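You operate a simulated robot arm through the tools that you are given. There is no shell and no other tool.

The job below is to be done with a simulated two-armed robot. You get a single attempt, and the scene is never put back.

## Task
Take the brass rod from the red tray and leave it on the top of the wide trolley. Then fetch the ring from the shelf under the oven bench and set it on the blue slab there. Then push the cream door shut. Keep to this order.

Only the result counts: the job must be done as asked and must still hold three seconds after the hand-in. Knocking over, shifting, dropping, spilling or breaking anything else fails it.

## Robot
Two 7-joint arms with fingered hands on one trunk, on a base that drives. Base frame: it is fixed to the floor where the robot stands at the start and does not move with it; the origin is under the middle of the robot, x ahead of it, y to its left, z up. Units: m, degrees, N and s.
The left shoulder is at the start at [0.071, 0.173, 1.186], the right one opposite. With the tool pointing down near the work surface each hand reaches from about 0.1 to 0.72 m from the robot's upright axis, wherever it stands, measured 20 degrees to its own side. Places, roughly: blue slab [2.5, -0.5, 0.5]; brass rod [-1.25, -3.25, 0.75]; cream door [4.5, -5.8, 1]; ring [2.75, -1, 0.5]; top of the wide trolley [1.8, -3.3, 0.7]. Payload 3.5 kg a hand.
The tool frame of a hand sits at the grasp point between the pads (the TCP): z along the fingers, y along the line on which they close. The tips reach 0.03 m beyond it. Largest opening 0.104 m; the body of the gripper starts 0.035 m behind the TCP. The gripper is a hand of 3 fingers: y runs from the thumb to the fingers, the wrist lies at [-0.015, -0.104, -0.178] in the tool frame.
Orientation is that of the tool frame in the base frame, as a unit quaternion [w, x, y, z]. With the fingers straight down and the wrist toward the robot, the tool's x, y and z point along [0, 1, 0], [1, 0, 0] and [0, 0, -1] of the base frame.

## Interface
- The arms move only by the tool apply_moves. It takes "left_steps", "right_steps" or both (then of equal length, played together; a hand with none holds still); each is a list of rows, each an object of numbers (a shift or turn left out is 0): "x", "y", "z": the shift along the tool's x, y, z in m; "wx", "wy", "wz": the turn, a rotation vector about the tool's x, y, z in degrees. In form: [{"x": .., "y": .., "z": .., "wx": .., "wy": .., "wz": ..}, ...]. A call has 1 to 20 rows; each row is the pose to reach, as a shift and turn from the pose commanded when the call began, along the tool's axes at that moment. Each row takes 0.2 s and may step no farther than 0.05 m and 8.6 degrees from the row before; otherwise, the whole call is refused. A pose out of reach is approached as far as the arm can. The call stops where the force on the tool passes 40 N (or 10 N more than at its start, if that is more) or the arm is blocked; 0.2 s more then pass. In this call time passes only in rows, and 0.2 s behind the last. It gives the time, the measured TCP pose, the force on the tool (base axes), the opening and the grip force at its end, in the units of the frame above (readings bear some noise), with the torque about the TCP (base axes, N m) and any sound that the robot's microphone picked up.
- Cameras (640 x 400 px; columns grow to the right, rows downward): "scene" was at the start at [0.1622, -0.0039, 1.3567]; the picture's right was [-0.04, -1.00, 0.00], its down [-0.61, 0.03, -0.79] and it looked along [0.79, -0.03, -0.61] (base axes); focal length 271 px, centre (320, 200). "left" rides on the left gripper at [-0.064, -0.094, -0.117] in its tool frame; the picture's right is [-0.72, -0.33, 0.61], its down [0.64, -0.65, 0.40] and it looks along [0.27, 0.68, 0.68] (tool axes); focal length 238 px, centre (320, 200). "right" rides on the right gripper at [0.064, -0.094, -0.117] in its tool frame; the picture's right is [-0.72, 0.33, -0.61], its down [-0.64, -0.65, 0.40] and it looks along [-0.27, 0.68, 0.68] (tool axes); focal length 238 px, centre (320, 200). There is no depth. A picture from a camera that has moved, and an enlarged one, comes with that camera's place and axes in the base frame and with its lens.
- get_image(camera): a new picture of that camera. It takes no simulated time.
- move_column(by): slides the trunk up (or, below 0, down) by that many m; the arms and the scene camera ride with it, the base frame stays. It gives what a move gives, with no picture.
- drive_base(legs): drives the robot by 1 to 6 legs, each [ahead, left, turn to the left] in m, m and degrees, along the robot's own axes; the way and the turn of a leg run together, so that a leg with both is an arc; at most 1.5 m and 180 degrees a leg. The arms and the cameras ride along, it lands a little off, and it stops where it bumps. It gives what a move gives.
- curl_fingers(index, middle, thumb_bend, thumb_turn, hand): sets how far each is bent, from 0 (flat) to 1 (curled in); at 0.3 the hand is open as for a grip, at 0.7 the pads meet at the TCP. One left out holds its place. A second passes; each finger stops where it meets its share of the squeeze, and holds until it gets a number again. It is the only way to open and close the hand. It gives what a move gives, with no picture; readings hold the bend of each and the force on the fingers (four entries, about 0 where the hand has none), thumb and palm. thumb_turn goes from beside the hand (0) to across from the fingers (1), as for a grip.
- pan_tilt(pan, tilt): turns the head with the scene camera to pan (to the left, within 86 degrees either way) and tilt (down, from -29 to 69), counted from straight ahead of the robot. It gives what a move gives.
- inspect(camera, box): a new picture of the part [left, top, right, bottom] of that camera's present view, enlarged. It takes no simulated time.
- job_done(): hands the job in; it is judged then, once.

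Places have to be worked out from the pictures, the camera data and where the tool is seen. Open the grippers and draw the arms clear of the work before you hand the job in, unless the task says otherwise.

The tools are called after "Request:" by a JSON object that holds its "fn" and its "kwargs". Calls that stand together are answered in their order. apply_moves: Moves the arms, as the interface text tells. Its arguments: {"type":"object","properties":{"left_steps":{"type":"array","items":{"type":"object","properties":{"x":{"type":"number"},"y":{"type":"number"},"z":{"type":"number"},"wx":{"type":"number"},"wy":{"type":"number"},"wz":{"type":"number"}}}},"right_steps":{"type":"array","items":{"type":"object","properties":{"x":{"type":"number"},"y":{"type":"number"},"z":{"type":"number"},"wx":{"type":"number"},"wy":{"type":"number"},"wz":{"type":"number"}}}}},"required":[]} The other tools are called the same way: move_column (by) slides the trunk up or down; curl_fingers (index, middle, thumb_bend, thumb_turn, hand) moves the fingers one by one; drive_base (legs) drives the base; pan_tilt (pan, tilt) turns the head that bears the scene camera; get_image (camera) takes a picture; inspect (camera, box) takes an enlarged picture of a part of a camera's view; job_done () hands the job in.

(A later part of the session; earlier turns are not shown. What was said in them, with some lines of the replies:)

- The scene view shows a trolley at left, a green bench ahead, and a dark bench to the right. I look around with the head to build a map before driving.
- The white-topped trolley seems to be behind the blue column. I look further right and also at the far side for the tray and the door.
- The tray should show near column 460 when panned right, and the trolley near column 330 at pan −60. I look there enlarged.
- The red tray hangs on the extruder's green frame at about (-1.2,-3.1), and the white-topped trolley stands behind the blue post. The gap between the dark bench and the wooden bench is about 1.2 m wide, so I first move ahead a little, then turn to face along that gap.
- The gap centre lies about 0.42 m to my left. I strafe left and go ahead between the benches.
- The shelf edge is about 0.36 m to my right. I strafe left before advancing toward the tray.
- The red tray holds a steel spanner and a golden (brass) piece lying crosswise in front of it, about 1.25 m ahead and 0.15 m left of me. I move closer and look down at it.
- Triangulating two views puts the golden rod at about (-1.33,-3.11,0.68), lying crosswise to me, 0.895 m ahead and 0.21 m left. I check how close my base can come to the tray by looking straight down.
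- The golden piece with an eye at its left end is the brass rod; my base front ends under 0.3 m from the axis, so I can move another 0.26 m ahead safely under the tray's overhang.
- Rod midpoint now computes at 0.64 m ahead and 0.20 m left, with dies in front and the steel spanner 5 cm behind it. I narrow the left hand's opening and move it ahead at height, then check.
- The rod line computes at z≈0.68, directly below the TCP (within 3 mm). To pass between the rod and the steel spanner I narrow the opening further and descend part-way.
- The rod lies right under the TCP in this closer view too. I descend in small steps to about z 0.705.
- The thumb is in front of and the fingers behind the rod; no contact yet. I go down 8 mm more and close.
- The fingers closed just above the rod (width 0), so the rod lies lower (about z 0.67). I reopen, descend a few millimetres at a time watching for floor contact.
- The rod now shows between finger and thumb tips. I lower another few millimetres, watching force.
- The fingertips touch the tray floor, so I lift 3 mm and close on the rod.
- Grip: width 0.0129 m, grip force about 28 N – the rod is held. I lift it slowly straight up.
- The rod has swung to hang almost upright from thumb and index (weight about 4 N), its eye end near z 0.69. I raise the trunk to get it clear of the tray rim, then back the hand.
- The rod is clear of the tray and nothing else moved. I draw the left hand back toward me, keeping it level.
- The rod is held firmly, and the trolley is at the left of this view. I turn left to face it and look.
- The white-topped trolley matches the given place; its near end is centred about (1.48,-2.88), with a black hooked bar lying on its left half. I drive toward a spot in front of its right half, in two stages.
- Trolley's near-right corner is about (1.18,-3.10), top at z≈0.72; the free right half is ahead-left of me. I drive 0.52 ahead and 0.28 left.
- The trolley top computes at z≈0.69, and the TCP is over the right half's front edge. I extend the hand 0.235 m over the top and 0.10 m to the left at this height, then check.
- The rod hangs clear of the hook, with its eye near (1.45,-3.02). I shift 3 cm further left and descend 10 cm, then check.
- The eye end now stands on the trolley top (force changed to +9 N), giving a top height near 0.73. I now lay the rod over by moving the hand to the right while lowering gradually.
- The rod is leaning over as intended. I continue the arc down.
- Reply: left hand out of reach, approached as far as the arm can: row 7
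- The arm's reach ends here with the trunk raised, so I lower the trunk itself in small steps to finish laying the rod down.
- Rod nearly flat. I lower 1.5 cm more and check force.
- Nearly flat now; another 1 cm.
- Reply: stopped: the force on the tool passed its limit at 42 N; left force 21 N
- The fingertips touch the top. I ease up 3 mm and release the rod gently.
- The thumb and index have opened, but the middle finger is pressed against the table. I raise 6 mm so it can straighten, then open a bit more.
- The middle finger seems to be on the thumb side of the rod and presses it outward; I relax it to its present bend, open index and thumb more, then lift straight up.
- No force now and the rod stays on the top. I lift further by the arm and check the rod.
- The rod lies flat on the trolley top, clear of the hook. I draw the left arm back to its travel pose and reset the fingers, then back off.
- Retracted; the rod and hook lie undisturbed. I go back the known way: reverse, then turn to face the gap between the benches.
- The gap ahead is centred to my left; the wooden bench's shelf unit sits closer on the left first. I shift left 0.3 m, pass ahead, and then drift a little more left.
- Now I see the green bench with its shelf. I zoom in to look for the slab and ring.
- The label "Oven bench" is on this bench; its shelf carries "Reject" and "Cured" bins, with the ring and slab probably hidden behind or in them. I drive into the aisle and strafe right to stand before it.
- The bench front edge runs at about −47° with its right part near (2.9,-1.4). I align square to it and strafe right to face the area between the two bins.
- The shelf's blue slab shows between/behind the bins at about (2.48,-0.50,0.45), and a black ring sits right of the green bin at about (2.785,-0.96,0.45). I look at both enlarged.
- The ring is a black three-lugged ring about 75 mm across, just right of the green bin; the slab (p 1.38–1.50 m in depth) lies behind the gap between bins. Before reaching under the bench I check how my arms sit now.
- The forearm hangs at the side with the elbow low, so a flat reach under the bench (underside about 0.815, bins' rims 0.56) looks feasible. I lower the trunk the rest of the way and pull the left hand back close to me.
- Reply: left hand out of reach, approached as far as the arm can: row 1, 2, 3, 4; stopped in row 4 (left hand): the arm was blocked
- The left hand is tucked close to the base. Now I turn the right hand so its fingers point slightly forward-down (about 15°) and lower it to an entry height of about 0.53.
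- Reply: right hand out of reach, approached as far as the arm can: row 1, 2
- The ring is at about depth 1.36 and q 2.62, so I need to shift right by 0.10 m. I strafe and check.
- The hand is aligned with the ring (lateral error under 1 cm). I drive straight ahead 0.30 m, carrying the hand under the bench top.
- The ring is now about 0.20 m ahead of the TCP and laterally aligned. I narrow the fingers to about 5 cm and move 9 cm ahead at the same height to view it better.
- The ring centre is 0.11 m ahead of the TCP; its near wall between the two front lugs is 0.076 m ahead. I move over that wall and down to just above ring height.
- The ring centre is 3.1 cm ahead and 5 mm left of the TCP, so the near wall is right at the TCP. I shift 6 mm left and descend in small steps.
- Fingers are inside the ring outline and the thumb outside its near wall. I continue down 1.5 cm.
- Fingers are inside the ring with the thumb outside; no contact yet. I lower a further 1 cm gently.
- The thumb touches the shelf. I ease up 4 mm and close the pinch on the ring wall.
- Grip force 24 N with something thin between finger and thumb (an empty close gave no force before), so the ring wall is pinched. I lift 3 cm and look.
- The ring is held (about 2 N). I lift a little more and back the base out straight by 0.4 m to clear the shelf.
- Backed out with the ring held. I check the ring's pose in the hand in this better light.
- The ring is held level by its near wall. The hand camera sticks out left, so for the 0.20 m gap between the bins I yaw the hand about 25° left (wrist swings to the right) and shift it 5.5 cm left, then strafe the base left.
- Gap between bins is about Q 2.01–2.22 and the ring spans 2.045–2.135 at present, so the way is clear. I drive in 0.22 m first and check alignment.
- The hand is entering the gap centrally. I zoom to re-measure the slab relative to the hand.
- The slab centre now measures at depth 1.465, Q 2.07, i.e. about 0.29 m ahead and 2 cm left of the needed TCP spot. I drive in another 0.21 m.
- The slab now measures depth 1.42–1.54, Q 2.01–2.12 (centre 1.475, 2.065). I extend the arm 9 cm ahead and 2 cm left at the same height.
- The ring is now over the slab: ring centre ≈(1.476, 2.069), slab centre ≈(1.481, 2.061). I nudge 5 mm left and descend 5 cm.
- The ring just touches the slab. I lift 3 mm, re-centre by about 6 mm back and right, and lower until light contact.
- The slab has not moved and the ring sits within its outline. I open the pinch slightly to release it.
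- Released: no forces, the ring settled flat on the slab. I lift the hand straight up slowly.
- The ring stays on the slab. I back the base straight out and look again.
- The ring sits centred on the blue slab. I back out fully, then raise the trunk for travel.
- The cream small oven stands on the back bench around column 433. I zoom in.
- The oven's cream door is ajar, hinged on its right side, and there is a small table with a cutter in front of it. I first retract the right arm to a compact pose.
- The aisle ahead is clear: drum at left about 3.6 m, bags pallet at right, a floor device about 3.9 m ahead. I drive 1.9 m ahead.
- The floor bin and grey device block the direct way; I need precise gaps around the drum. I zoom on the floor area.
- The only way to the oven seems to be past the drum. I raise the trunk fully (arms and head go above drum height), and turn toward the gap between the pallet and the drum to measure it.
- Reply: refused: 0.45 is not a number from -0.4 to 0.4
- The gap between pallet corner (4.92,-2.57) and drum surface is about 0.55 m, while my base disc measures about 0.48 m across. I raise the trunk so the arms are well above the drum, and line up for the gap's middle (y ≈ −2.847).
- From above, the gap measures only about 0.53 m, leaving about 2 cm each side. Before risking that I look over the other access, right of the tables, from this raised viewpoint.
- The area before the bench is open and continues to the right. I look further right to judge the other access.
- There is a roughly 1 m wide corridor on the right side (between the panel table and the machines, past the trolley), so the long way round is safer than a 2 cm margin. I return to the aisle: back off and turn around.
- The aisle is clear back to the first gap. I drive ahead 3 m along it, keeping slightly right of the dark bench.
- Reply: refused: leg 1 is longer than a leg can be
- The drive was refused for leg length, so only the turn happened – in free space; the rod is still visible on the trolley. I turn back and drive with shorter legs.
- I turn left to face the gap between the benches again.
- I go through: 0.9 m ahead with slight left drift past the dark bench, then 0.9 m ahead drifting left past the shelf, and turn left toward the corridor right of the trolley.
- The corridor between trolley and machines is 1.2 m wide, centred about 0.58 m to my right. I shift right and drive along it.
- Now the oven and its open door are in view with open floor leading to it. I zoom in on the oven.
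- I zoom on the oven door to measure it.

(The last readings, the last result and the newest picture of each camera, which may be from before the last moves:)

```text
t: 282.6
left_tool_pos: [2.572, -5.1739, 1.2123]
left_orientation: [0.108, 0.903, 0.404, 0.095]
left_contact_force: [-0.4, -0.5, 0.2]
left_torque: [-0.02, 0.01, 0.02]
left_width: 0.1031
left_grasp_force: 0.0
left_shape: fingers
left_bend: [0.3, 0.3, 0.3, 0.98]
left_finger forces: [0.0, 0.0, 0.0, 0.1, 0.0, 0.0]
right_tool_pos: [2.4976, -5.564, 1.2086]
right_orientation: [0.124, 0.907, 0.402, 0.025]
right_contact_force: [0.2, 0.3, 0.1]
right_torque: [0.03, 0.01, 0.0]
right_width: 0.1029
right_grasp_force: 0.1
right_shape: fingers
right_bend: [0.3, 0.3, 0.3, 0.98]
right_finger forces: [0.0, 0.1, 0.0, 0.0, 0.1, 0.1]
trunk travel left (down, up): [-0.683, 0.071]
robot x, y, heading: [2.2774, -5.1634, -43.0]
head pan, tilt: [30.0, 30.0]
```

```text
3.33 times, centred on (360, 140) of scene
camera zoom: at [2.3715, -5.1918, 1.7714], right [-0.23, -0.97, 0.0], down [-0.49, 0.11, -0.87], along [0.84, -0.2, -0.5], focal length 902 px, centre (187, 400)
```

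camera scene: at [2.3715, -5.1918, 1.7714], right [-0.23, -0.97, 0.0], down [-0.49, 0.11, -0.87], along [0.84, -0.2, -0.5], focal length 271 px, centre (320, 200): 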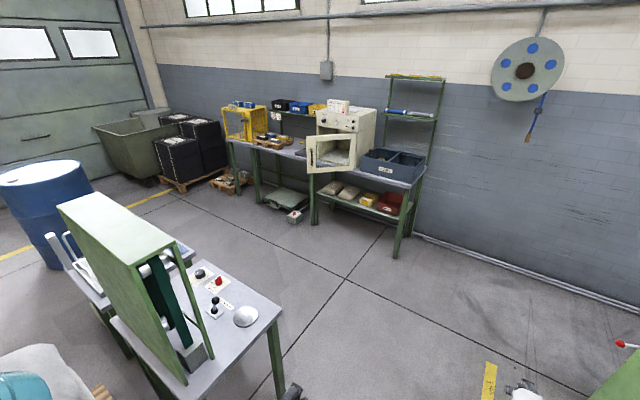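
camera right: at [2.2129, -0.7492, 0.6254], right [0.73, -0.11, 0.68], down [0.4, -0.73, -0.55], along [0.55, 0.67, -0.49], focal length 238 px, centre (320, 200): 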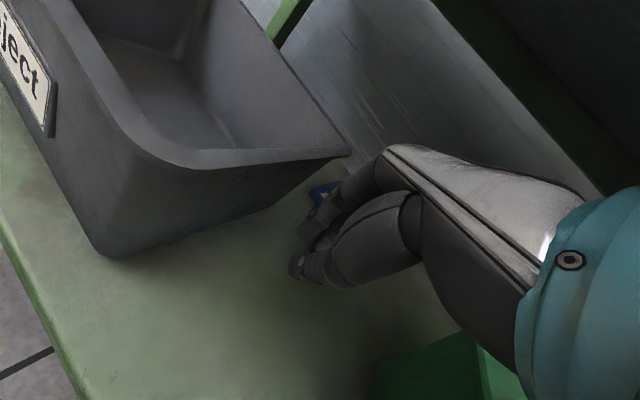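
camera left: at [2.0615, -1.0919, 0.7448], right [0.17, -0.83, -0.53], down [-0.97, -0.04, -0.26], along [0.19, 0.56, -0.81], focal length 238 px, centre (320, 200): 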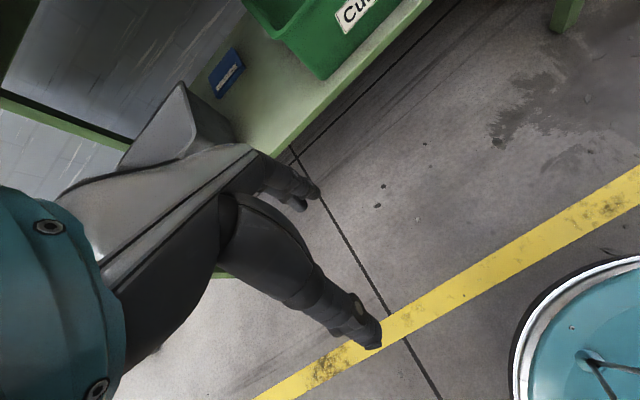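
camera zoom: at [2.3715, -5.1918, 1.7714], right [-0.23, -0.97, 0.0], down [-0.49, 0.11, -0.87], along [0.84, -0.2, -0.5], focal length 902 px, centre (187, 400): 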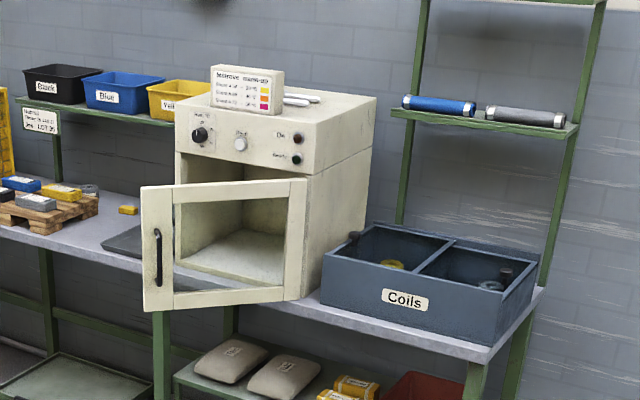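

Triangulated, the door's hinge is at about (4.49,-6.01) and its free edge at (4.51,-5.59), z 0.79–1.12; it stands about 43° open and must swing clockwise. I drive past the panel table and then left along the bench.

Request:
{"fn": "drive_base", "kwargs": {"legs": [[0, 0, -3], [1.35, 0, 0]]}}

Request:
{"fn": "pan_tilt", "kwargs": {"pan": 55, "tilt": 30}}

Request:
{"fn": "get_image", "kwargs": {"camera": "scene"}}

```text
t: 289.8
left_tool_pos: [3.5277, -6.1472, 1.2113]
left_orientation: [0.109, 0.908, 0.394, 0.094]
left_contact_force: [0.0, 0.1, 0.3]
left_torque: [0.02, 0.02, 0.06]
left_width: 0.103
left_grasp_force: 0.1
left_shape: fingers
left_bend: [0.3, 0.3, 0.3, 0.98]
left_finger forces: [0.1, 0.1, 0.0, 0.1, 0.0, 0.1]
right_tool_pos: [3.4446, -6.5329, 1.2085]
right_orientation: [0.124, 0.912, 0.391, 0.023]
right_contact_force: [0.6, 0.0, 0.1]
right_torque: [-0.01, 0.0, 0.02]
right_width: 0.1027
right_grasp_force: 0.0
right_shape: fingers
right_bend: [0.3, 0.3, 0.3, 0.98]
right_finger forces: [0.0, 0.0, 0.0, 0.0, 0.1, 0.0]
trunk travel left (down, up): [-0.683, 0.071]
robot x, y, heading: [3.231, -6.1258, -44.7]
head pan, tilt: [30.0, 30.0]
```

```text
t: 290.7
left_tool_pos: [3.526, -6.147, 1.2116]
left_orientation: [0.109, 0.908, 0.393, 0.094]
left_contact_force: [0.4, -0.7, -0.4]
left_torque: [-0.01, 0.02, -0.02]
left_width: 0.1027
left_grasp_force: 0.0
left_shape: fingers
left_bend: [0.3, 0.3, 0.3, 0.98]
left_finger forces: [0.0, 0.0, 0.0, 0.0, 0.0, 0.0]
right_tool_pos: [3.4431, -6.5329, 1.2091]
right_orientation: [0.124, 0.912, 0.391, 0.023]
right_contact_force: [-1.2, 0.7, -0.4]
right_torque: [-0.02, 0.0, 0.01]
right_width: 0.1026
right_grasp_force: 0.1
right_shape: fingers
right_bend: [0.3, 0.3, 0.3, 0.98]
right_finger forces: [0.0, 0.0, 0.0, 0.1, 0.1, 0.1]
trunk travel left (down, up): [-0.683, 0.071]
robot x, y, heading: [3.2325, -6.1261, -44.9]
head pan, tilt: [55.0, 30.0]
```

```text
taken
camera scene: at [3.3284, -6.1202, 1.7714], right [0.18, -0.98, 0.0], down [-0.49, -0.09, -0.87], along [0.85, 0.16, -0.5], focal length 271 px, centre (320, 200)
```

scene: 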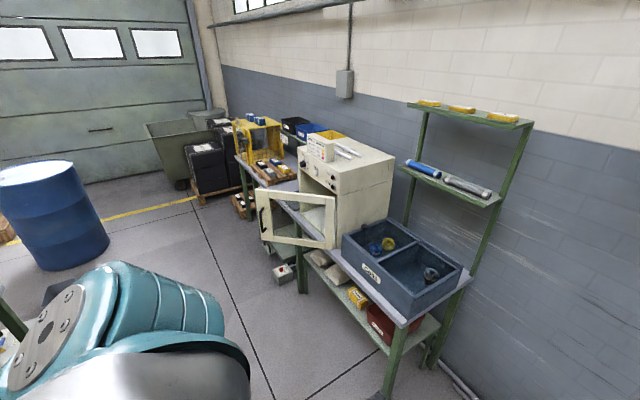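

Bench front edge and hinge lie at about u 7.41 and I'm at u 6.64. I strafe left about 1.03 m to stand before the oven.

Request:
{"fn": "drive_base", "kwargs": {"legs": [[0, 1.0, -1]]}}

Request:
{"fn": "pan_tilt", "kwargs": {"pan": 10, "tilt": 45}}

Request:
{"fn": "get_image", "kwargs": {"camera": "scene"}}

```text
t: 295.9
left_tool_pos: [4.2338, -5.452, 1.2118]
left_orientation: [0.111, 0.914, 0.38, 0.091]
left_contact_force: [-0.1, -0.4, -0.3]
left_torque: [-0.02, 0.0, 0.01]
left_width: 0.1032
left_grasp_force: 0.0
left_shape: fingers
left_bend: [0.3, 0.3, 0.3, 0.98]
left_finger forces: [0.0, 0.0, 0.0, 0.1, 0.0, 0.0]
right_tool_pos: [4.1424, -5.8356, 1.2078]
right_orientation: [0.124, 0.917, 0.379, 0.022]
right_contact_force: [0.1, 0.0, 0.5]
right_torque: [-0.01, 0.0, -0.01]
right_width: 0.1026
right_grasp_force: 0.0
right_shape: fingers
right_bend: [0.3, 0.3, 0.3, 0.98]
right_finger forces: [0.1, 0.1, 0.0, 0.1, 0.1, 0.0]
trunk travel left (down, up): [-0.683, 0.071]
robot x, y, heading: [3.9416, -5.4229, -46.1]
head pan, tilt: [55.0, 30.0]
```

```text
t: 297.0
left_tool_pos: [4.2347, -5.4508, 1.2123]
left_orientation: [0.111, 0.913, 0.381, 0.092]
left_contact_force: [-0.1, -0.4, 0.0]
left_torque: [0.01, 0.0, -0.03]
left_width: 0.1034
left_grasp_force: 0.1
left_shape: fingers
left_bend: [0.3, 0.3, 0.3, 0.98]
left_finger forces: [0.0, 0.0, 0.0, 0.1, 0.0, 0.0]
right_tool_pos: [4.1408, -5.8352, 1.2102]
right_orientation: [0.124, 0.917, 0.379, 0.022]
right_contact_force: [0.8, -0.9, 0.1]
right_torque: [0.0, 0.0, 0.0]
right_width: 0.1027
right_grasp_force: 0.0
right_shape: fingers
right_bend: [0.3, 0.3, 0.3, 0.98]
right_finger forces: [0.0, 0.1, 0.0, 0.1, 0.1, 0.1]
trunk travel left (down, up): [-0.683, 0.071]
robot x, y, heading: [3.9383, -5.4245, -45.8]
head pan, tilt: [10.0, 45.0]
```

```text
taken
camera scene: at [4.013, -5.4816, 1.7488], right [-0.59, -0.81, 0.0], down [-0.57, 0.41, -0.71], along [0.57, -0.41, -0.71], focal length 271 px, centre (320, 200)
```

scene: 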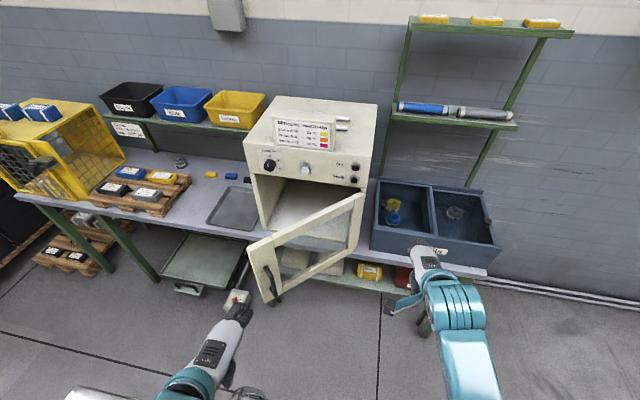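

The door's hinge is 0.75 m ahead (straight) and its free edge 0.49 m ahead, 0.29 m left. I lower the trunk so the left hand is at door height, close the left hand into a fist, and come 0.12 m closer.

Request:
{"fn": "curl_fingers", "kwargs": {"hand": "left", "index": 0.85, "middle": 0.85, "thumb_bend": 0.75}}

Request:
{"fn": "move_column", "kwargs": {"by": -0.25}}

Request:
{"fn": "drive_base", "kwargs": {"legs": [[0.12, 0, 0]]}}

Request:
{"fn": "get_image", "kwargs": {"camera": "scene"}}

Request:
{"fn": "get_image", "kwargs": {"camera": "left"}}

```text
t: 298.0
left_tool_pos: [4.235, -5.4509, 1.2112]
left_orientation: [0.11, 0.913, 0.381, 0.092]
left_contact_force: [-0.6, 0.5, -0.1]
left_torque: [-0.01, 0.01, -0.01]
left_width: 0.0002
left_grasp_force: 0.2
left_shape: fingers
left_bend: [0.77, 0.84, 0.72, 1.0]
left_finger forces: [0.0, 0.1, 0.0, 0.1, 0.0, 0.1]
right_tool_pos: [4.141, -5.8354, 1.2088]
right_orientation: [0.123, 0.917, 0.379, 0.022]
right_contact_force: [-0.1, 1.0, 0.0]
right_torque: [0.01, 0.01, 0.0]
right_width: 0.1025
right_grasp_force: 0.1
right_shape: fingers
right_bend: [0.3, 0.3, 0.3, 0.98]
right_finger forces: [0.0, 0.0, 0.1, 0.0, 0.1, 0.0]
trunk travel left (down, up): [-0.683, 0.071]
robot x, y, heading: [3.9377, -5.4254, -45.9]
head pan, tilt: [10.0, 45.0]
```

```text
t: 300.6
left_tool_pos: [4.2382, -5.4462, 0.9571]
left_orientation: [0.103, 0.913, 0.382, 0.099]
left_contact_force: [0.4, -0.1, -0.6]
left_torque: [0.01, 0.03, -0.02]
left_width: 0.0
left_grasp_force: 0.0
left_shape: fingers
left_bend: [0.77, 0.84, 0.72, 1.0]
left_finger forces: [0.1, 0.0, 0.0, 0.0, 0.0, 0.1]
right_tool_pos: [4.1278, -5.8518, 0.9569]
right_orientation: [0.139, 0.912, 0.385, -0.007]
right_contact_force: [0.2, -1.0, -0.3]
right_torque: [0.01, 0.0, 0.01]
right_width: 0.1027
right_grasp_force: 0.0
right_shape: fingers
right_bend: [0.3, 0.3, 0.3, 0.98]
right_finger forces: [0.0, 0.1, 0.1, 0.0, 0.0, 0.1]
trunk travel left (down, up): [-0.433, 0.321]
robot x, y, heading: [3.9384, -5.4255, -46.0]
head pan, tilt: [10.0, 45.0]
```

```text
t: 301.8
left_tool_pos: [4.3243, -5.5329, 0.9586]
left_orientation: [0.103, 0.913, 0.382, 0.099]
left_contact_force: [-0.7, 0.0, 0.1]
left_torque: [-0.01, -0.03, 0.04]
left_width: 0.0001
left_grasp_force: 0.0
left_shape: fingers
left_bend: [0.77, 0.84, 0.72, 1.0]
left_finger forces: [0.1, 0.0, 0.0, 0.0, 0.0, 0.0]
right_tool_pos: [4.2132, -5.9377, 0.9541]
right_orientation: [0.137, 0.912, 0.387, -0.009]
right_contact_force: [0.5, -0.7, -0.3]
right_torque: [0.0, 0.0, -0.02]
right_width: 0.1027
right_grasp_force: 0.1
right_shape: fingers
right_bend: [0.3, 0.3, 0.3, 0.98]
right_finger forces: [0.0, 0.0, 0.0, 0.1, 0.0, 0.1]
trunk travel left (down, up): [-0.433, 0.321]
robot x, y, heading: [4.0249, -5.5153, -46.1]
head pan, tilt: [10.0, 45.0]
```

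```text
taken
camera scene: at [4.1134, -5.5853, 1.498], right [-0.59, -0.81, 0.0], down [-0.57, 0.41, -0.71], along [0.57, -0.41, -0.71], focal length 271 px, centre (320, 200)
```

scene: 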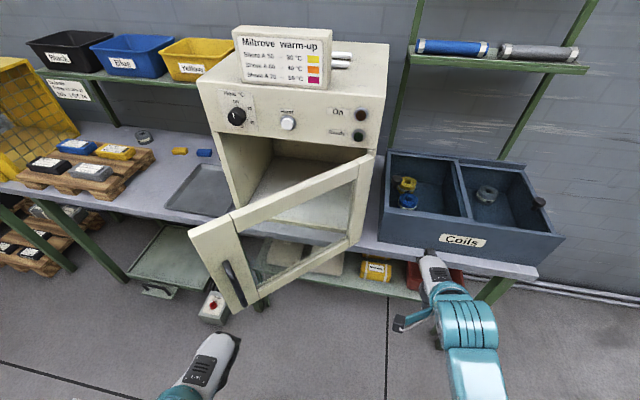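

```text
taken
camera left: at [4.1866, -5.5003, 1.0392], right [-0.56, -0.36, -0.75], down [0.1, 0.86, -0.49], along [0.82, -0.35, -0.44], focal length 238 px, centre (320, 200)
```

left: 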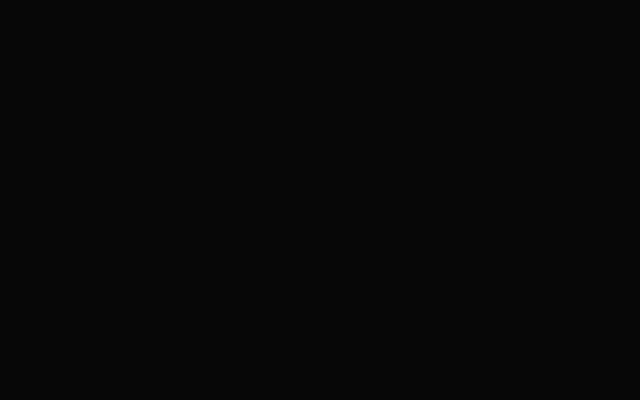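

The door is about 0.15 m beyond the fist along its path. I move the left fist toward the door's outer face at about 0.3 m from the hinge, then check.

Request:
{"fn": "apply_moves", "kwargs": {"left_steps": [{"x": -0.015, "y": 0.04, "z": 0.009}, {"x": -0.03, "y": 0.08, "z": 0.018}, {"x": -0.043, "y": 0.115, "z": 0.027}, {"x": -0.036, "y": 0.145, "z": 0.036}]}}

Request:
{"fn": "get_image", "kwargs": {"camera": "scene"}}

Request:
{"fn": "get_image", "kwargs": {"camera": "left"}}

```text
t: 302.7
left_tool_pos: [4.3934, -5.618, 0.9394]
left_orientation: [0.069, 0.928, 0.332, 0.152]
left_contact_force: [0.2, 0.8, -0.2]
left_torque: [0.0, 0.0, 0.01]
left_width: 0.0
left_grasp_force: 0.1
left_shape: fingers
left_bend: [0.77, 0.84, 0.72, 1.0]
left_finger forces: [0.0, 0.0, 0.1, 0.0, 0.1, 0.0]
right_tool_pos: [4.2117, -5.9394, 0.9545]
right_orientation: [0.139, 0.911, 0.387, -0.009]
right_contact_force: [0.0, -1.3, -0.1]
right_torque: [0.0, -0.01, -0.02]
right_width: 0.1024
right_grasp_force: 0.0
right_shape: fingers
right_bend: [0.3, 0.3, 0.3, 0.98]
right_finger forces: [0.0, 0.1, 0.1, 0.1, 0.0, 0.0]
trunk travel left (down, up): [-0.433, 0.321]
robot x, y, heading: [4.024, -5.5121, -45.7]
head pan, tilt: [10.0, 45.0]
stopped in row 4 (left hand): the arm was blocked; the commanded pose is now the measured one
```

```text
taken
camera scene: at [4.113, -5.5847, 1.4981], right [-0.59, -0.81, 0.0], down [-0.57, 0.41, -0.71], along [0.57, -0.41, -0.71], focal length 271 px, centre (320, 200)
```

scene: 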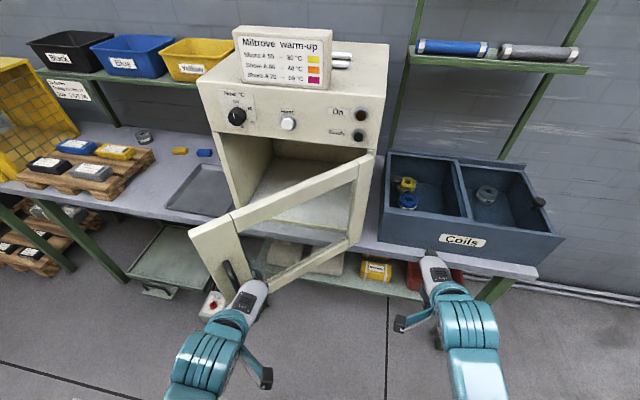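

```text
taken
camera left: at [4.2531, -5.5816, 1.0139], right [-0.52, -0.22, -0.82], down [0.21, 0.9, -0.38], along [0.83, -0.37, -0.42], focal length 238 px, centre (320, 200)
```

left: 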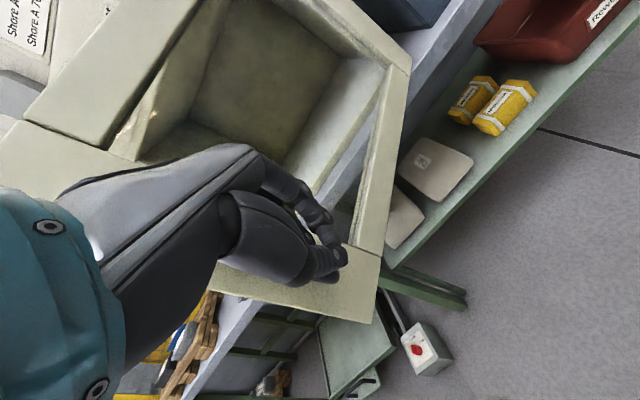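

The left arm reported being blocked without tool force; the black handle may be beside the hand. I shift the fist about 4 cm right, away from the handle, and test a small forward step.

Request:
{"fn": "apply_moves", "kwargs": {"left_steps": [{"x": -0.02, "y": -0.01}, {"x": -0.045, "y": -0.01}]}}

Request:
{"fn": "inspect", "kwargs": {"camera": "scene", "box": [140, 180, 400, 400]}}

```text
t: 303.5
left_tool_pos: [4.3677, -5.6173, 0.9195]
left_orientation: [0.053, 0.934, 0.294, 0.198]
left_contact_force: [-0.5, 0.3, 0.0]
left_torque: [0.0, 0.0, -0.01]
left_width: 0.0
left_grasp_force: 0.0
left_shape: fingers
left_bend: [0.77, 0.84, 0.72, 1.0]
left_finger forces: [0.1, 0.0, 0.0, 0.0, 0.1, 0.0]
right_tool_pos: [4.2115, -5.9384, 0.9546]
right_orientation: [0.139, 0.911, 0.387, -0.009]
right_contact_force: [0.1, -0.3, 0.2]
right_torque: [0.0, 0.02, 0.0]
right_width: 0.1026
right_grasp_force: 0.0
right_shape: fingers
right_bend: [0.3, 0.3, 0.3, 0.98]
right_finger forces: [0.1, 0.1, 0.1, 0.0, 0.0, 0.0]
trunk travel left (down, up): [-0.433, 0.321]
robot x, y, heading: [4.0288, -5.513, -46.0]
head pan, tilt: [10.0, 45.0]
stopped in row 2 (left hand): the arm was blocked; the commanded pose is now the measured one
```

```text
1.82 times, centred on (270, 290) of scene
camera zoom: at [4.1125, -5.5841, 1.4981], right [-0.59, -0.81, 0.0], down [-0.57, 0.41, -0.71], along [0.57, -0.41, -0.71], focal length 492 px, centre (411, 36)
```

zoom: 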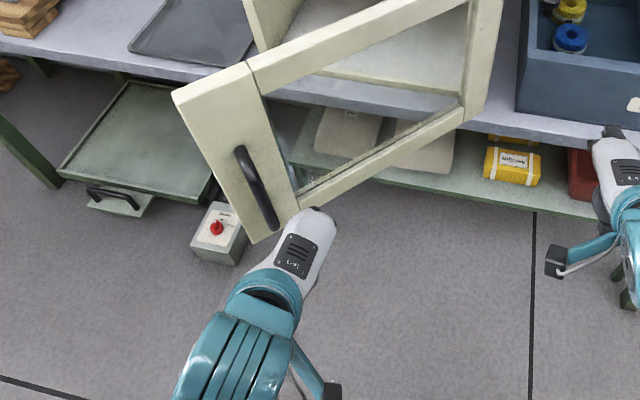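

The block is probably my own hand's camera arm against the trunk. I move the hand forward away from the body while restoring its orientation.

Request:
{"fn": "apply_moves", "kwargs": {"left_steps": [{"x": 0.008, "y": 0.02, "wy": -3.7, "wz": -4}, {"x": 0.016, "y": 0.04, "wy": -7.5, "wz": -8}, {"x": 0.0227, "y": 0.06, "wy": -11.3, "wz": -11.9}]}}

Request:
{"fn": "get_image", "kwargs": {"camera": "left"}}

Request:
{"fn": "inspect", "kwargs": {"camera": "scene", "box": [140, 180, 400, 400]}}

```text
t: 304.3
left_tool_pos: [4.4231, -5.6367, 0.9295]
left_orientation: [0.082, 0.919, 0.365, 0.12]
left_contact_force: [-0.7, -0.4, -0.3]
left_torque: [0.0, 0.02, 0.02]
left_width: 0.0
left_grasp_force: 0.0
left_shape: fingers
left_bend: [0.77, 0.84, 0.72, 1.0]
left_finger forces: [0.1, 0.1, 0.1, 0.0, 0.1, 0.1]
right_tool_pos: [4.2118, -5.9399, 0.9541]
right_orientation: [0.139, 0.911, 0.388, -0.01]
right_contact_force: [-0.8, -0.4, 0.2]
right_torque: [-0.02, 0.04, 0.03]
right_width: 0.1029
right_grasp_force: 0.0
right_shape: fingers
right_bend: [0.3, 0.3, 0.3, 0.98]
right_finger forces: [0.0, 0.0, 0.0, 0.0, 0.0, 0.1]
trunk travel left (down, up): [-0.433, 0.321]
robot x, y, heading: [4.0243, -5.5143, -46.0]
head pan, tilt: [10.0, 45.0]
```

```text
taken
camera left: at [4.2837, -5.6047, 1.0095], right [-0.55, -0.3, -0.78], down [0.14, 0.89, -0.44], along [0.82, -0.35, -0.44], focal length 238 px, centre (320, 200)
```

left: 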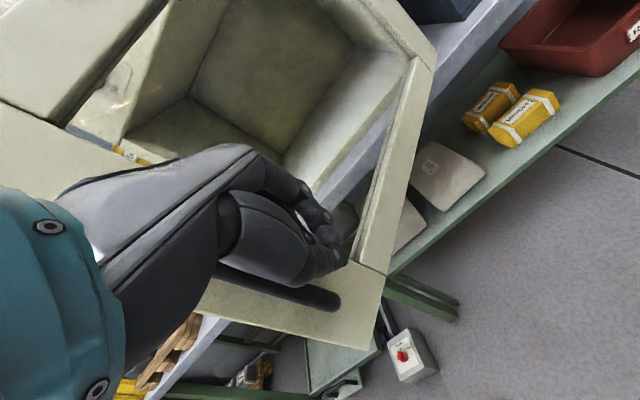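

```text
1.82 times, centred on (270, 290) of scene
camera zoom: at [4.1128, -5.5845, 1.4981], right [-0.59, -0.81, 0.0], down [-0.57, 0.41, -0.71], along [0.57, -0.41, -0.71], focal length 492 px, centre (411, 36)
```

zoom: 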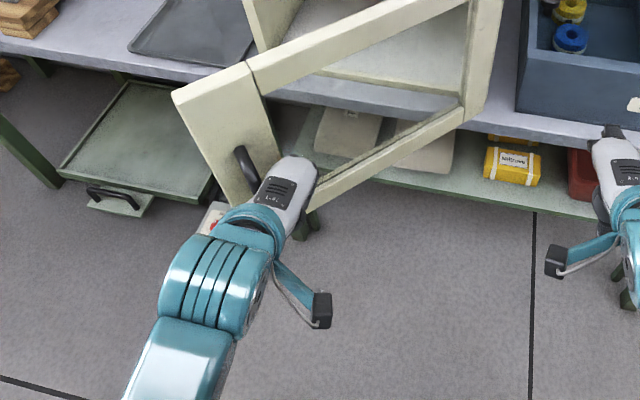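

The hand is free again and sits right in front of the handle stile, about 6 cm from the door plane. I push along the door's arc (ahead and left), with the force limit guarding.

Request:
{"fn": "apply_moves", "kwargs": {"left_steps": [{"x": 0.0259, "y": 0.0122, "z": 0.0061}, {"x": 0.0497, "y": 0.0236, "z": 0.0118}, {"x": 0.078, "y": 0.0593, "z": 0.0246}, {"x": 0.1009, "y": 0.0986, "z": 0.0379}]}}

Request:
{"fn": "get_image", "kwargs": {"camera": "left"}}

Request:
{"fn": "get_image", "kwargs": {"camera": "scene"}}

```text
t: 305.3
left_tool_pos: [4.5655, -5.654, 0.9373]
left_orientation: [0.104, 0.913, 0.383, 0.097]
left_contact_force: [-0.4, -0.9, 0.0]
left_torque: [-0.01, -0.02, 0.0]
left_width: 0.0
left_grasp_force: 0.1
left_shape: fingers
left_bend: [0.77, 0.84, 0.72, 1.0]
left_finger forces: [0.0, 0.1, 0.0, 0.1, 0.0, 0.0]
right_tool_pos: [4.212, -5.939, 0.954]
right_orientation: [0.139, 0.911, 0.387, -0.009]
right_contact_force: [0.9, 0.0, -0.3]
right_torque: [0.01, 0.03, -0.01]
right_width: 0.1027
right_grasp_force: 0.0
right_shape: fingers
right_bend: [0.3, 0.3, 0.3, 0.98]
right_finger forces: [0.0, 0.0, 0.1, 0.1, 0.1, 0.1]
trunk travel left (down, up): [-0.433, 0.321]
robot x, y, heading: [4.022, -5.5109, -46.0]
head pan, tilt: [10.0, 45.0]
```

```text
taken
camera left: at [4.4282, -5.6206, 1.0195], right [-0.56, -0.36, -0.74], down [0.1, 0.86, -0.5], along [0.82, -0.35, -0.45], focal length 238 px, centre (320, 200)
```

left: 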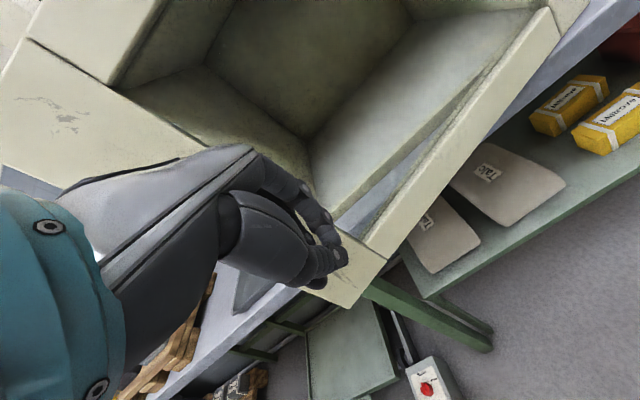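

```text
taken
camera scene: at [4.1131, -5.5842, 1.498], right [-0.59, -0.81, 0.0], down [-0.57, 0.41, -0.71], along [0.57, -0.41, -0.71], focal length 271 px, centre (320, 200)
```

scene: 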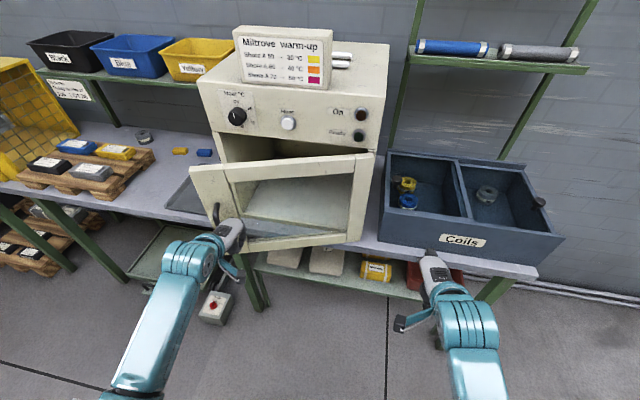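

The door swings with the push (about 17° left). I continue the arc to closing.

Request:
{"fn": "apply_moves", "kwargs": {"left_steps": [{"x": 0.0168, "y": 0.0423, "z": 0.0134}, {"x": 0.0273, "y": 0.0865, "z": 0.0267}, {"x": 0.0309, "y": 0.1203, "z": 0.0364}, {"x": 0.0328, "y": 0.1464, "z": 0.0438}, {"x": 0.0319, "y": 0.17, "z": 0.0502}]}}

Request:
{"fn": "get_image", "kwargs": {"camera": "left"}}

Request:
{"fn": "get_image", "kwargs": {"camera": "scene"}}

```text
t: 306.4
left_tool_pos: [4.6879, -5.7266, 0.9343]
left_orientation: [0.096, 0.914, 0.384, 0.095]
left_contact_force: [-25.4, 21.1, 10.5]
left_torque: [-0.65, -0.64, -0.2]
left_width: 0.0
left_grasp_force: 15.5
left_shape: fingers
left_bend: [0.79, 0.85, 0.69, 1.0]
left_finger forces: [19.5, 12.6, 0.1, 0.0, 0.0, 0.1]
right_tool_pos: [4.2099, -5.9366, 0.9554]
right_orientation: [0.141, 0.911, 0.389, -0.009]
right_contact_force: [0.7, -1.1, -0.8]
right_torque: [0.0, 0.01, -0.02]
right_width: 0.1026
right_grasp_force: 0.1
right_shape: fingers
right_bend: [0.3, 0.3, 0.3, 0.98]
right_finger forces: [0.1, 0.1, 0.0, 0.1, 0.0, 0.0]
trunk travel left (down, up): [-0.433, 0.321]
robot x, y, heading: [4.0261, -5.5159, -45.6]
head pan, tilt: [10.0, 45.0]
stopped in row 5 (left hand): the force on the tool passed its limit at 52 N (the readings are from after the stop); the commanded pose is now the measured one
```

```text
taken
camera left: at [4.5515, -5.6951, 1.0187], right [-0.57, -0.35, -0.74], down [0.09, 0.87, -0.49], along [0.82, -0.34, -0.46], focal length 238 px, centre (320, 200)
```

left: 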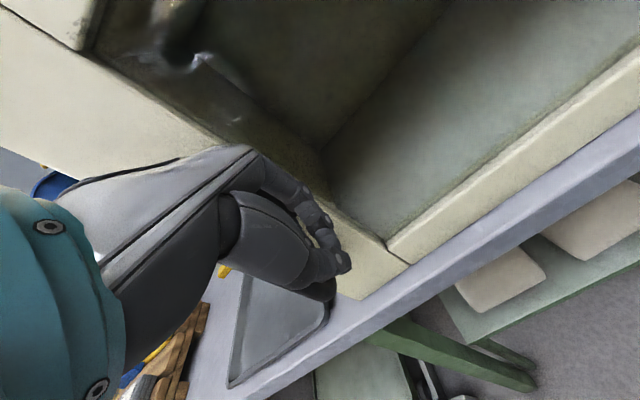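

```text
taken
camera scene: at [4.1089, -5.5812, 1.4986], right [-0.58, -0.81, 0.0], down [-0.57, 0.41, -0.71], along [0.58, -0.41, -0.71], focal length 271 px, centre (320, 200)
```

scene: 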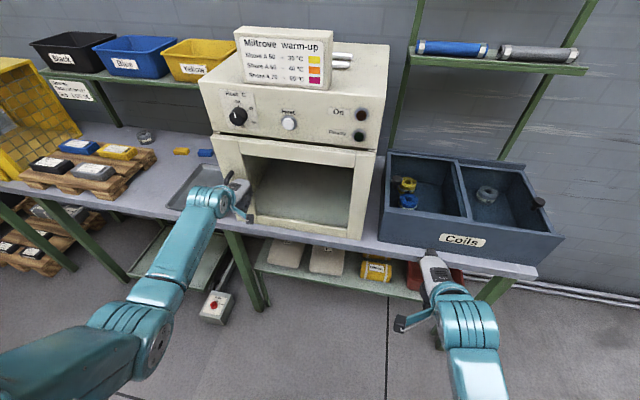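

The force rose to its limit and the door looks flush. I zoom to verify.

Request:
{"fn": "inspect", "kwargs": {"camera": "scene", "box": [180, 60, 420, 260]}}

```text
2.00 times, centred on (300, 160) of scene
camera zoom: at [4.1089, -5.5812, 1.4986], right [-0.58, -0.81, 0.0], down [-0.57, 0.41, -0.71], along [0.58, -0.41, -0.71], focal length 541 px, centre (360, 280)
```

zoom: 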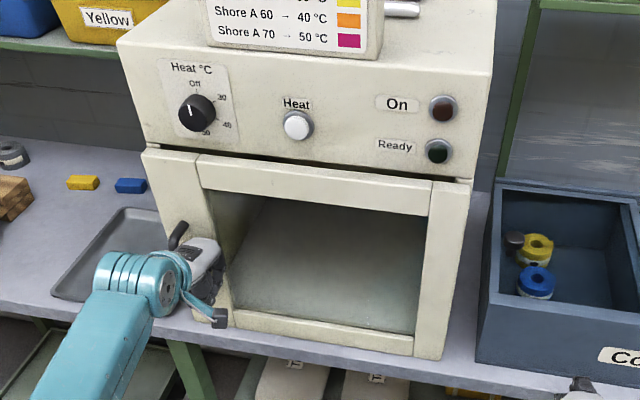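

The door is flush with the oven front. I withdraw the hand straight back in small steps and check that the door stays shut.

Request:
{"fn": "apply_moves", "kwargs": {"left_steps": [{"y": -0.015, "z": -0.004}, {"y": -0.04, "z": -0.01}, {"y": -0.08, "z": -0.02}]}}

Request:
{"fn": "inspect", "kwargs": {"camera": "scene", "box": [180, 60, 420, 260]}}

```text
t: 307.2
left_tool_pos: [4.6307, -5.6717, 0.9325]
left_orientation: [0.096, 0.914, 0.384, 0.095]
left_contact_force: [-0.4, -0.7, -1.0]
left_torque: [-0.02, -0.02, 0.02]
left_width: 0.0
left_grasp_force: 0.0
left_shape: fingers
left_bend: [0.79, 0.85, 0.69, 1.0]
left_finger forces: [0.0, 0.0, 0.0, 0.0, 0.0, 0.0]
right_tool_pos: [4.2108, -5.94, 0.955]
right_orientation: [0.139, 0.911, 0.387, -0.01]
right_contact_force: [0.1, 0.1, -0.5]
right_torque: [-0.03, 0.0, 0.01]
right_width: 0.1026
right_grasp_force: 0.1
right_shape: fingers
right_bend: [0.3, 0.3, 0.3, 0.98]
right_finger forces: [0.1, 0.1, 0.0, 0.1, 0.0, 0.1]
trunk travel left (down, up): [-0.433, 0.321]
robot x, y, heading: [4.0215, -5.5126, -45.9]
head pan, tilt: [10.0, 45.0]
```

```text
2.00 times, centred on (300, 160) of scene
camera zoom: at [4.1117, -5.5832, 1.4982], right [-0.58, -0.81, 0.0], down [-0.57, 0.41, -0.71], along [0.57, -0.41, -0.71], focal length 541 px, centre (360, 280)
```

zoom: 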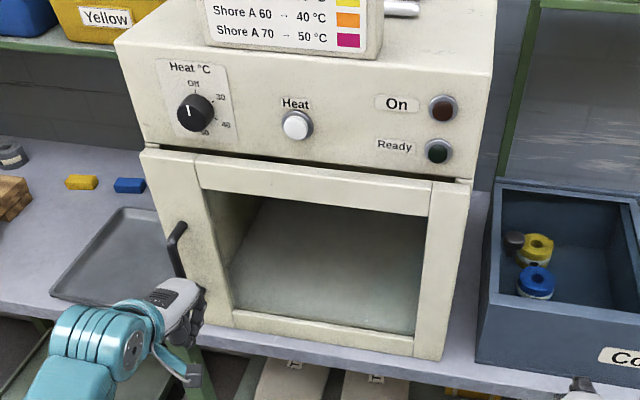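

The door stays shut and the oven hasn't moved. I retract the left arm further, open the hand, and back off a little.

Request:
{"fn": "apply_moves", "kwargs": {"left_steps": [{"y": -0.04, "z": -0.01}, {"y": -0.08, "z": -0.02}, {"y": -0.12, "z": -0.03}]}}

Request:
{"fn": "drive_base", "kwargs": {"legs": [[-0.2, 0, 0]]}}

Request:
{"fn": "curl_fingers", "kwargs": {"hand": "left", "index": 0.3, "middle": 0.3, "thumb_bend": 0.3}}

Request:
{"fn": "get_image", "kwargs": {"camera": "scene"}}

Request:
{"fn": "inspect", "kwargs": {"camera": "scene", "box": [210, 60, 390, 230]}}

Request:
{"fn": "get_image", "kwargs": {"camera": "left"}}

```text
t: 308.0
left_tool_pos: [4.5411, -5.5845, 0.9335]
left_orientation: [0.096, 0.914, 0.384, 0.095]
left_contact_force: [-0.5, 1.2, -0.6]
left_torque: [0.0, -0.02, -0.05]
left_width: 0.0001
left_grasp_force: 0.0
left_shape: fingers
left_bend: [0.79, 0.85, 0.69, 1.0]
left_finger forces: [0.0, 0.0, 0.1, 0.0, 0.0, 0.0]
right_tool_pos: [4.2103, -5.9389, 0.9539]
right_orientation: [0.14, 0.911, 0.387, -0.009]
right_contact_force: [-0.2, -0.6, 0.6]
right_torque: [0.01, -0.02, -0.06]
right_width: 0.1026
right_grasp_force: 0.1
right_shape: fingers
right_bend: [0.3, 0.3, 0.3, 0.98]
right_finger forces: [0.1, 0.0, 0.1, 0.0, 0.0, 0.0]
trunk travel left (down, up): [-0.433, 0.321]
robot x, y, heading: [4.0242, -5.514, -46.1]
head pan, tilt: [10.0, 45.0]
```

```text
t: 309.6
left_tool_pos: [4.4047, -5.4451, 0.9339]
left_orientation: [0.096, 0.914, 0.382, 0.095]
left_contact_force: [0.2, 0.2, 0.1]
left_torque: [-0.03, 0.02, -0.02]
left_width: 0.0
left_grasp_force: 0.1
left_shape: fingers
left_bend: [0.79, 0.85, 0.69, 1.0]
left_finger forces: [0.0, 0.0, 0.0, 0.0, 0.1, 0.0]
right_tool_pos: [4.0725, -5.7985, 0.9543]
right_orientation: [0.138, 0.912, 0.386, -0.01]
right_contact_force: [0.0, 0.0, -0.6]
right_torque: [0.0, -0.03, 0.0]
right_width: 0.1027
right_grasp_force: 0.1
right_shape: fingers
right_bend: [0.3, 0.3, 0.3, 0.98]
right_finger forces: [0.0, 0.0, 0.0, 0.0, 0.0, 0.0]
trunk travel left (down, up): [-0.433, 0.321]
robot x, y, heading: [3.8859, -5.3757, -45.9]
head pan, tilt: [10.0, 45.0]
```

```text
t: 310.6
left_tool_pos: [4.4049, -5.4468, 0.9325]
left_orientation: [0.095, 0.914, 0.383, 0.094]
left_contact_force: [0.2, 0.8, 0.1]
left_torque: [-0.02, -0.01, 0.01]
left_width: 0.1026
left_grasp_force: 0.1
left_shape: fingers
left_bend: [0.3, 0.3, 0.3, 0.98]
left_finger forces: [0.0, 0.0, 0.0, 0.0, 0.0, 0.0]
right_tool_pos: [4.0732, -5.7999, 0.9548]
right_orientation: [0.139, 0.912, 0.386, -0.011]
right_contact_force: [-0.2, -0.4, -0.7]
right_torque: [0.0, 0.0, 0.03]
right_width: 0.1029
right_grasp_force: 0.0
right_shape: fingers
right_bend: [0.3, 0.3, 0.3, 0.98]
right_finger forces: [0.1, 0.1, 0.1, 0.0, 0.1, 0.0]
trunk travel left (down, up): [-0.433, 0.321]
robot x, y, heading: [3.8872, -5.371, -45.9]
head pan, tilt: [10.0, 45.0]
```

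```text
taken
camera scene: at [3.9754, -5.4433, 1.4981], right [-0.59, -0.81, 0.0], down [-0.57, 0.42, -0.71], along [0.57, -0.42, -0.71], focal length 271 px, centre (320, 200)
```

scene: 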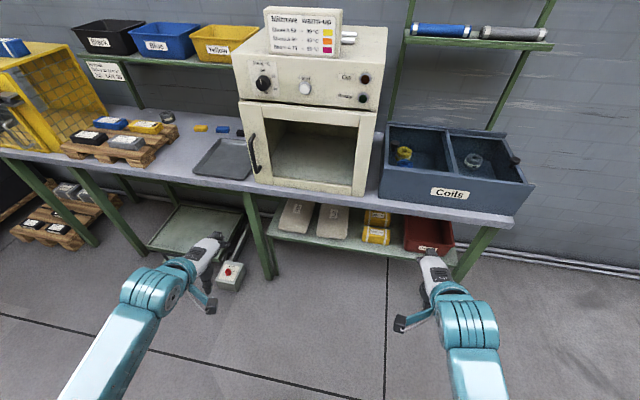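

```text
2.35 times, centred on (300, 145) of scene
camera zoom: at [3.9754, -5.4433, 1.4981], right [-0.59, -0.81, 0.0], down [-0.57, 0.42, -0.71], along [0.57, -0.42, -0.71], focal length 637 px, centre (367, 329)
```

zoom: 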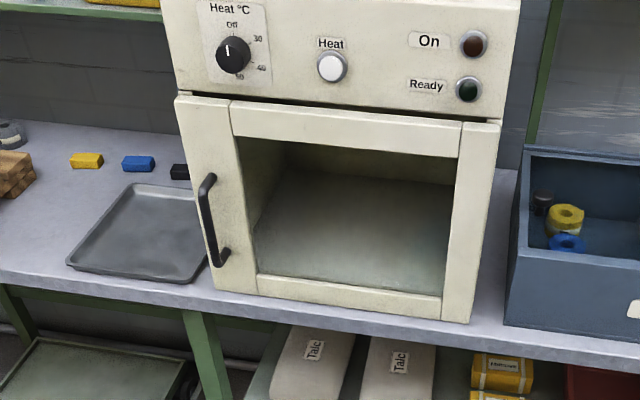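

```text
taken
camera left: at [4.2693, -5.414, 1.0171], right [-0.57, -0.35, -0.74], down [0.1, 0.87, -0.49], along [0.82, -0.35, -0.46], focal length 238 px, centre (320, 200)
```

left: 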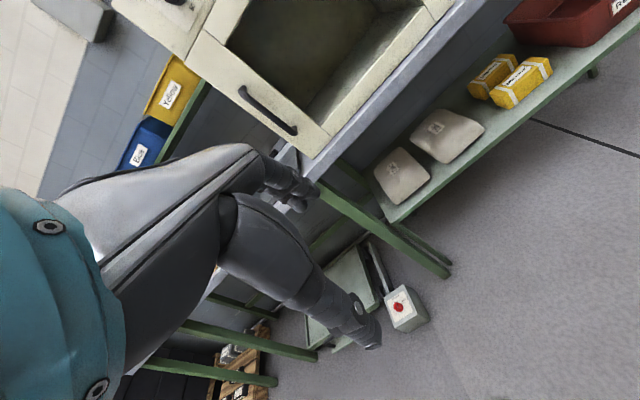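

The door appears shut; I check its left edge closely for any remaining gap.

Request:
{"fn": "inspect", "kwargs": {"camera": "left", "box": [100, 0, 360, 170]}}

Request:
{"fn": "inspect", "kwargs": {"camera": "scene", "box": [225, 85, 295, 195]}}

```text
2.35 times, centred on (230, 85) of left
camera zoom: at [4.2693, -5.414, 1.0171], right [-0.57, -0.35, -0.74], down [0.1, 0.87, -0.49], along [0.82, -0.35, -0.46], focal length 561 px, centre (532, 471)
```

zoom: 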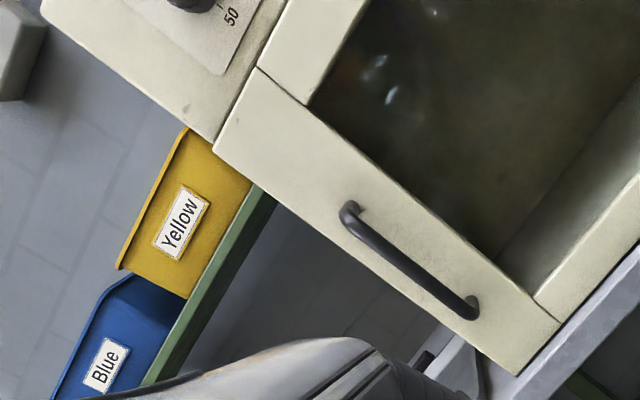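

```text
3.64 times, centred on (260, 140) of scene
camera zoom: at [3.9754, -5.4433, 1.4981], right [-0.59, -0.81, 0.0], down [-0.57, 0.42, -0.71], along [0.57, -0.42, -0.71], focal length 984 px, centre (538, 418)
```

zoom: 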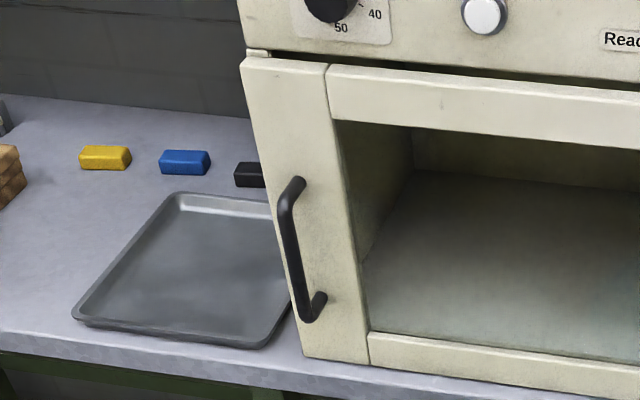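

The door edge lines up parallel and flush with the oven's front panel, both hands are open and clear, the rod lies on the trolley, and the ring sits on the blue slab. I hand the job in.

Request:
{"fn": "job_done", "kwargs": {}}

```text
The job is handed in.
```

I did the three tasks in the order you asked and handed the job in. I don't have the judge's result.

- **Brass rod:** it lies flat on the top of the wide trolley, clear of the black hooked bar already there. It swung upright in my grip when I lifted it from the red tray, so I set its end on the trolley and laid it over. It was still in place when I passed the trolley later.
- **Ring:** it sits centred on the blue slab, on the shelf under the oven bench, between the "Reject" and "Cured" bins. The slab and bins did not move in the pictures.
- **Cream door:** I pushed it shut with the left fist. The push reached 52 N at the end. The door then stayed flush with the oven front after I pulled the hand away, and the oven had not moved.

I saw nothing else knocked or shifted. The drum, floor bin and pallet blocked the short way to the oven, so I went the long way round past the trolley. At hand-in both hands were open and away from the oven.
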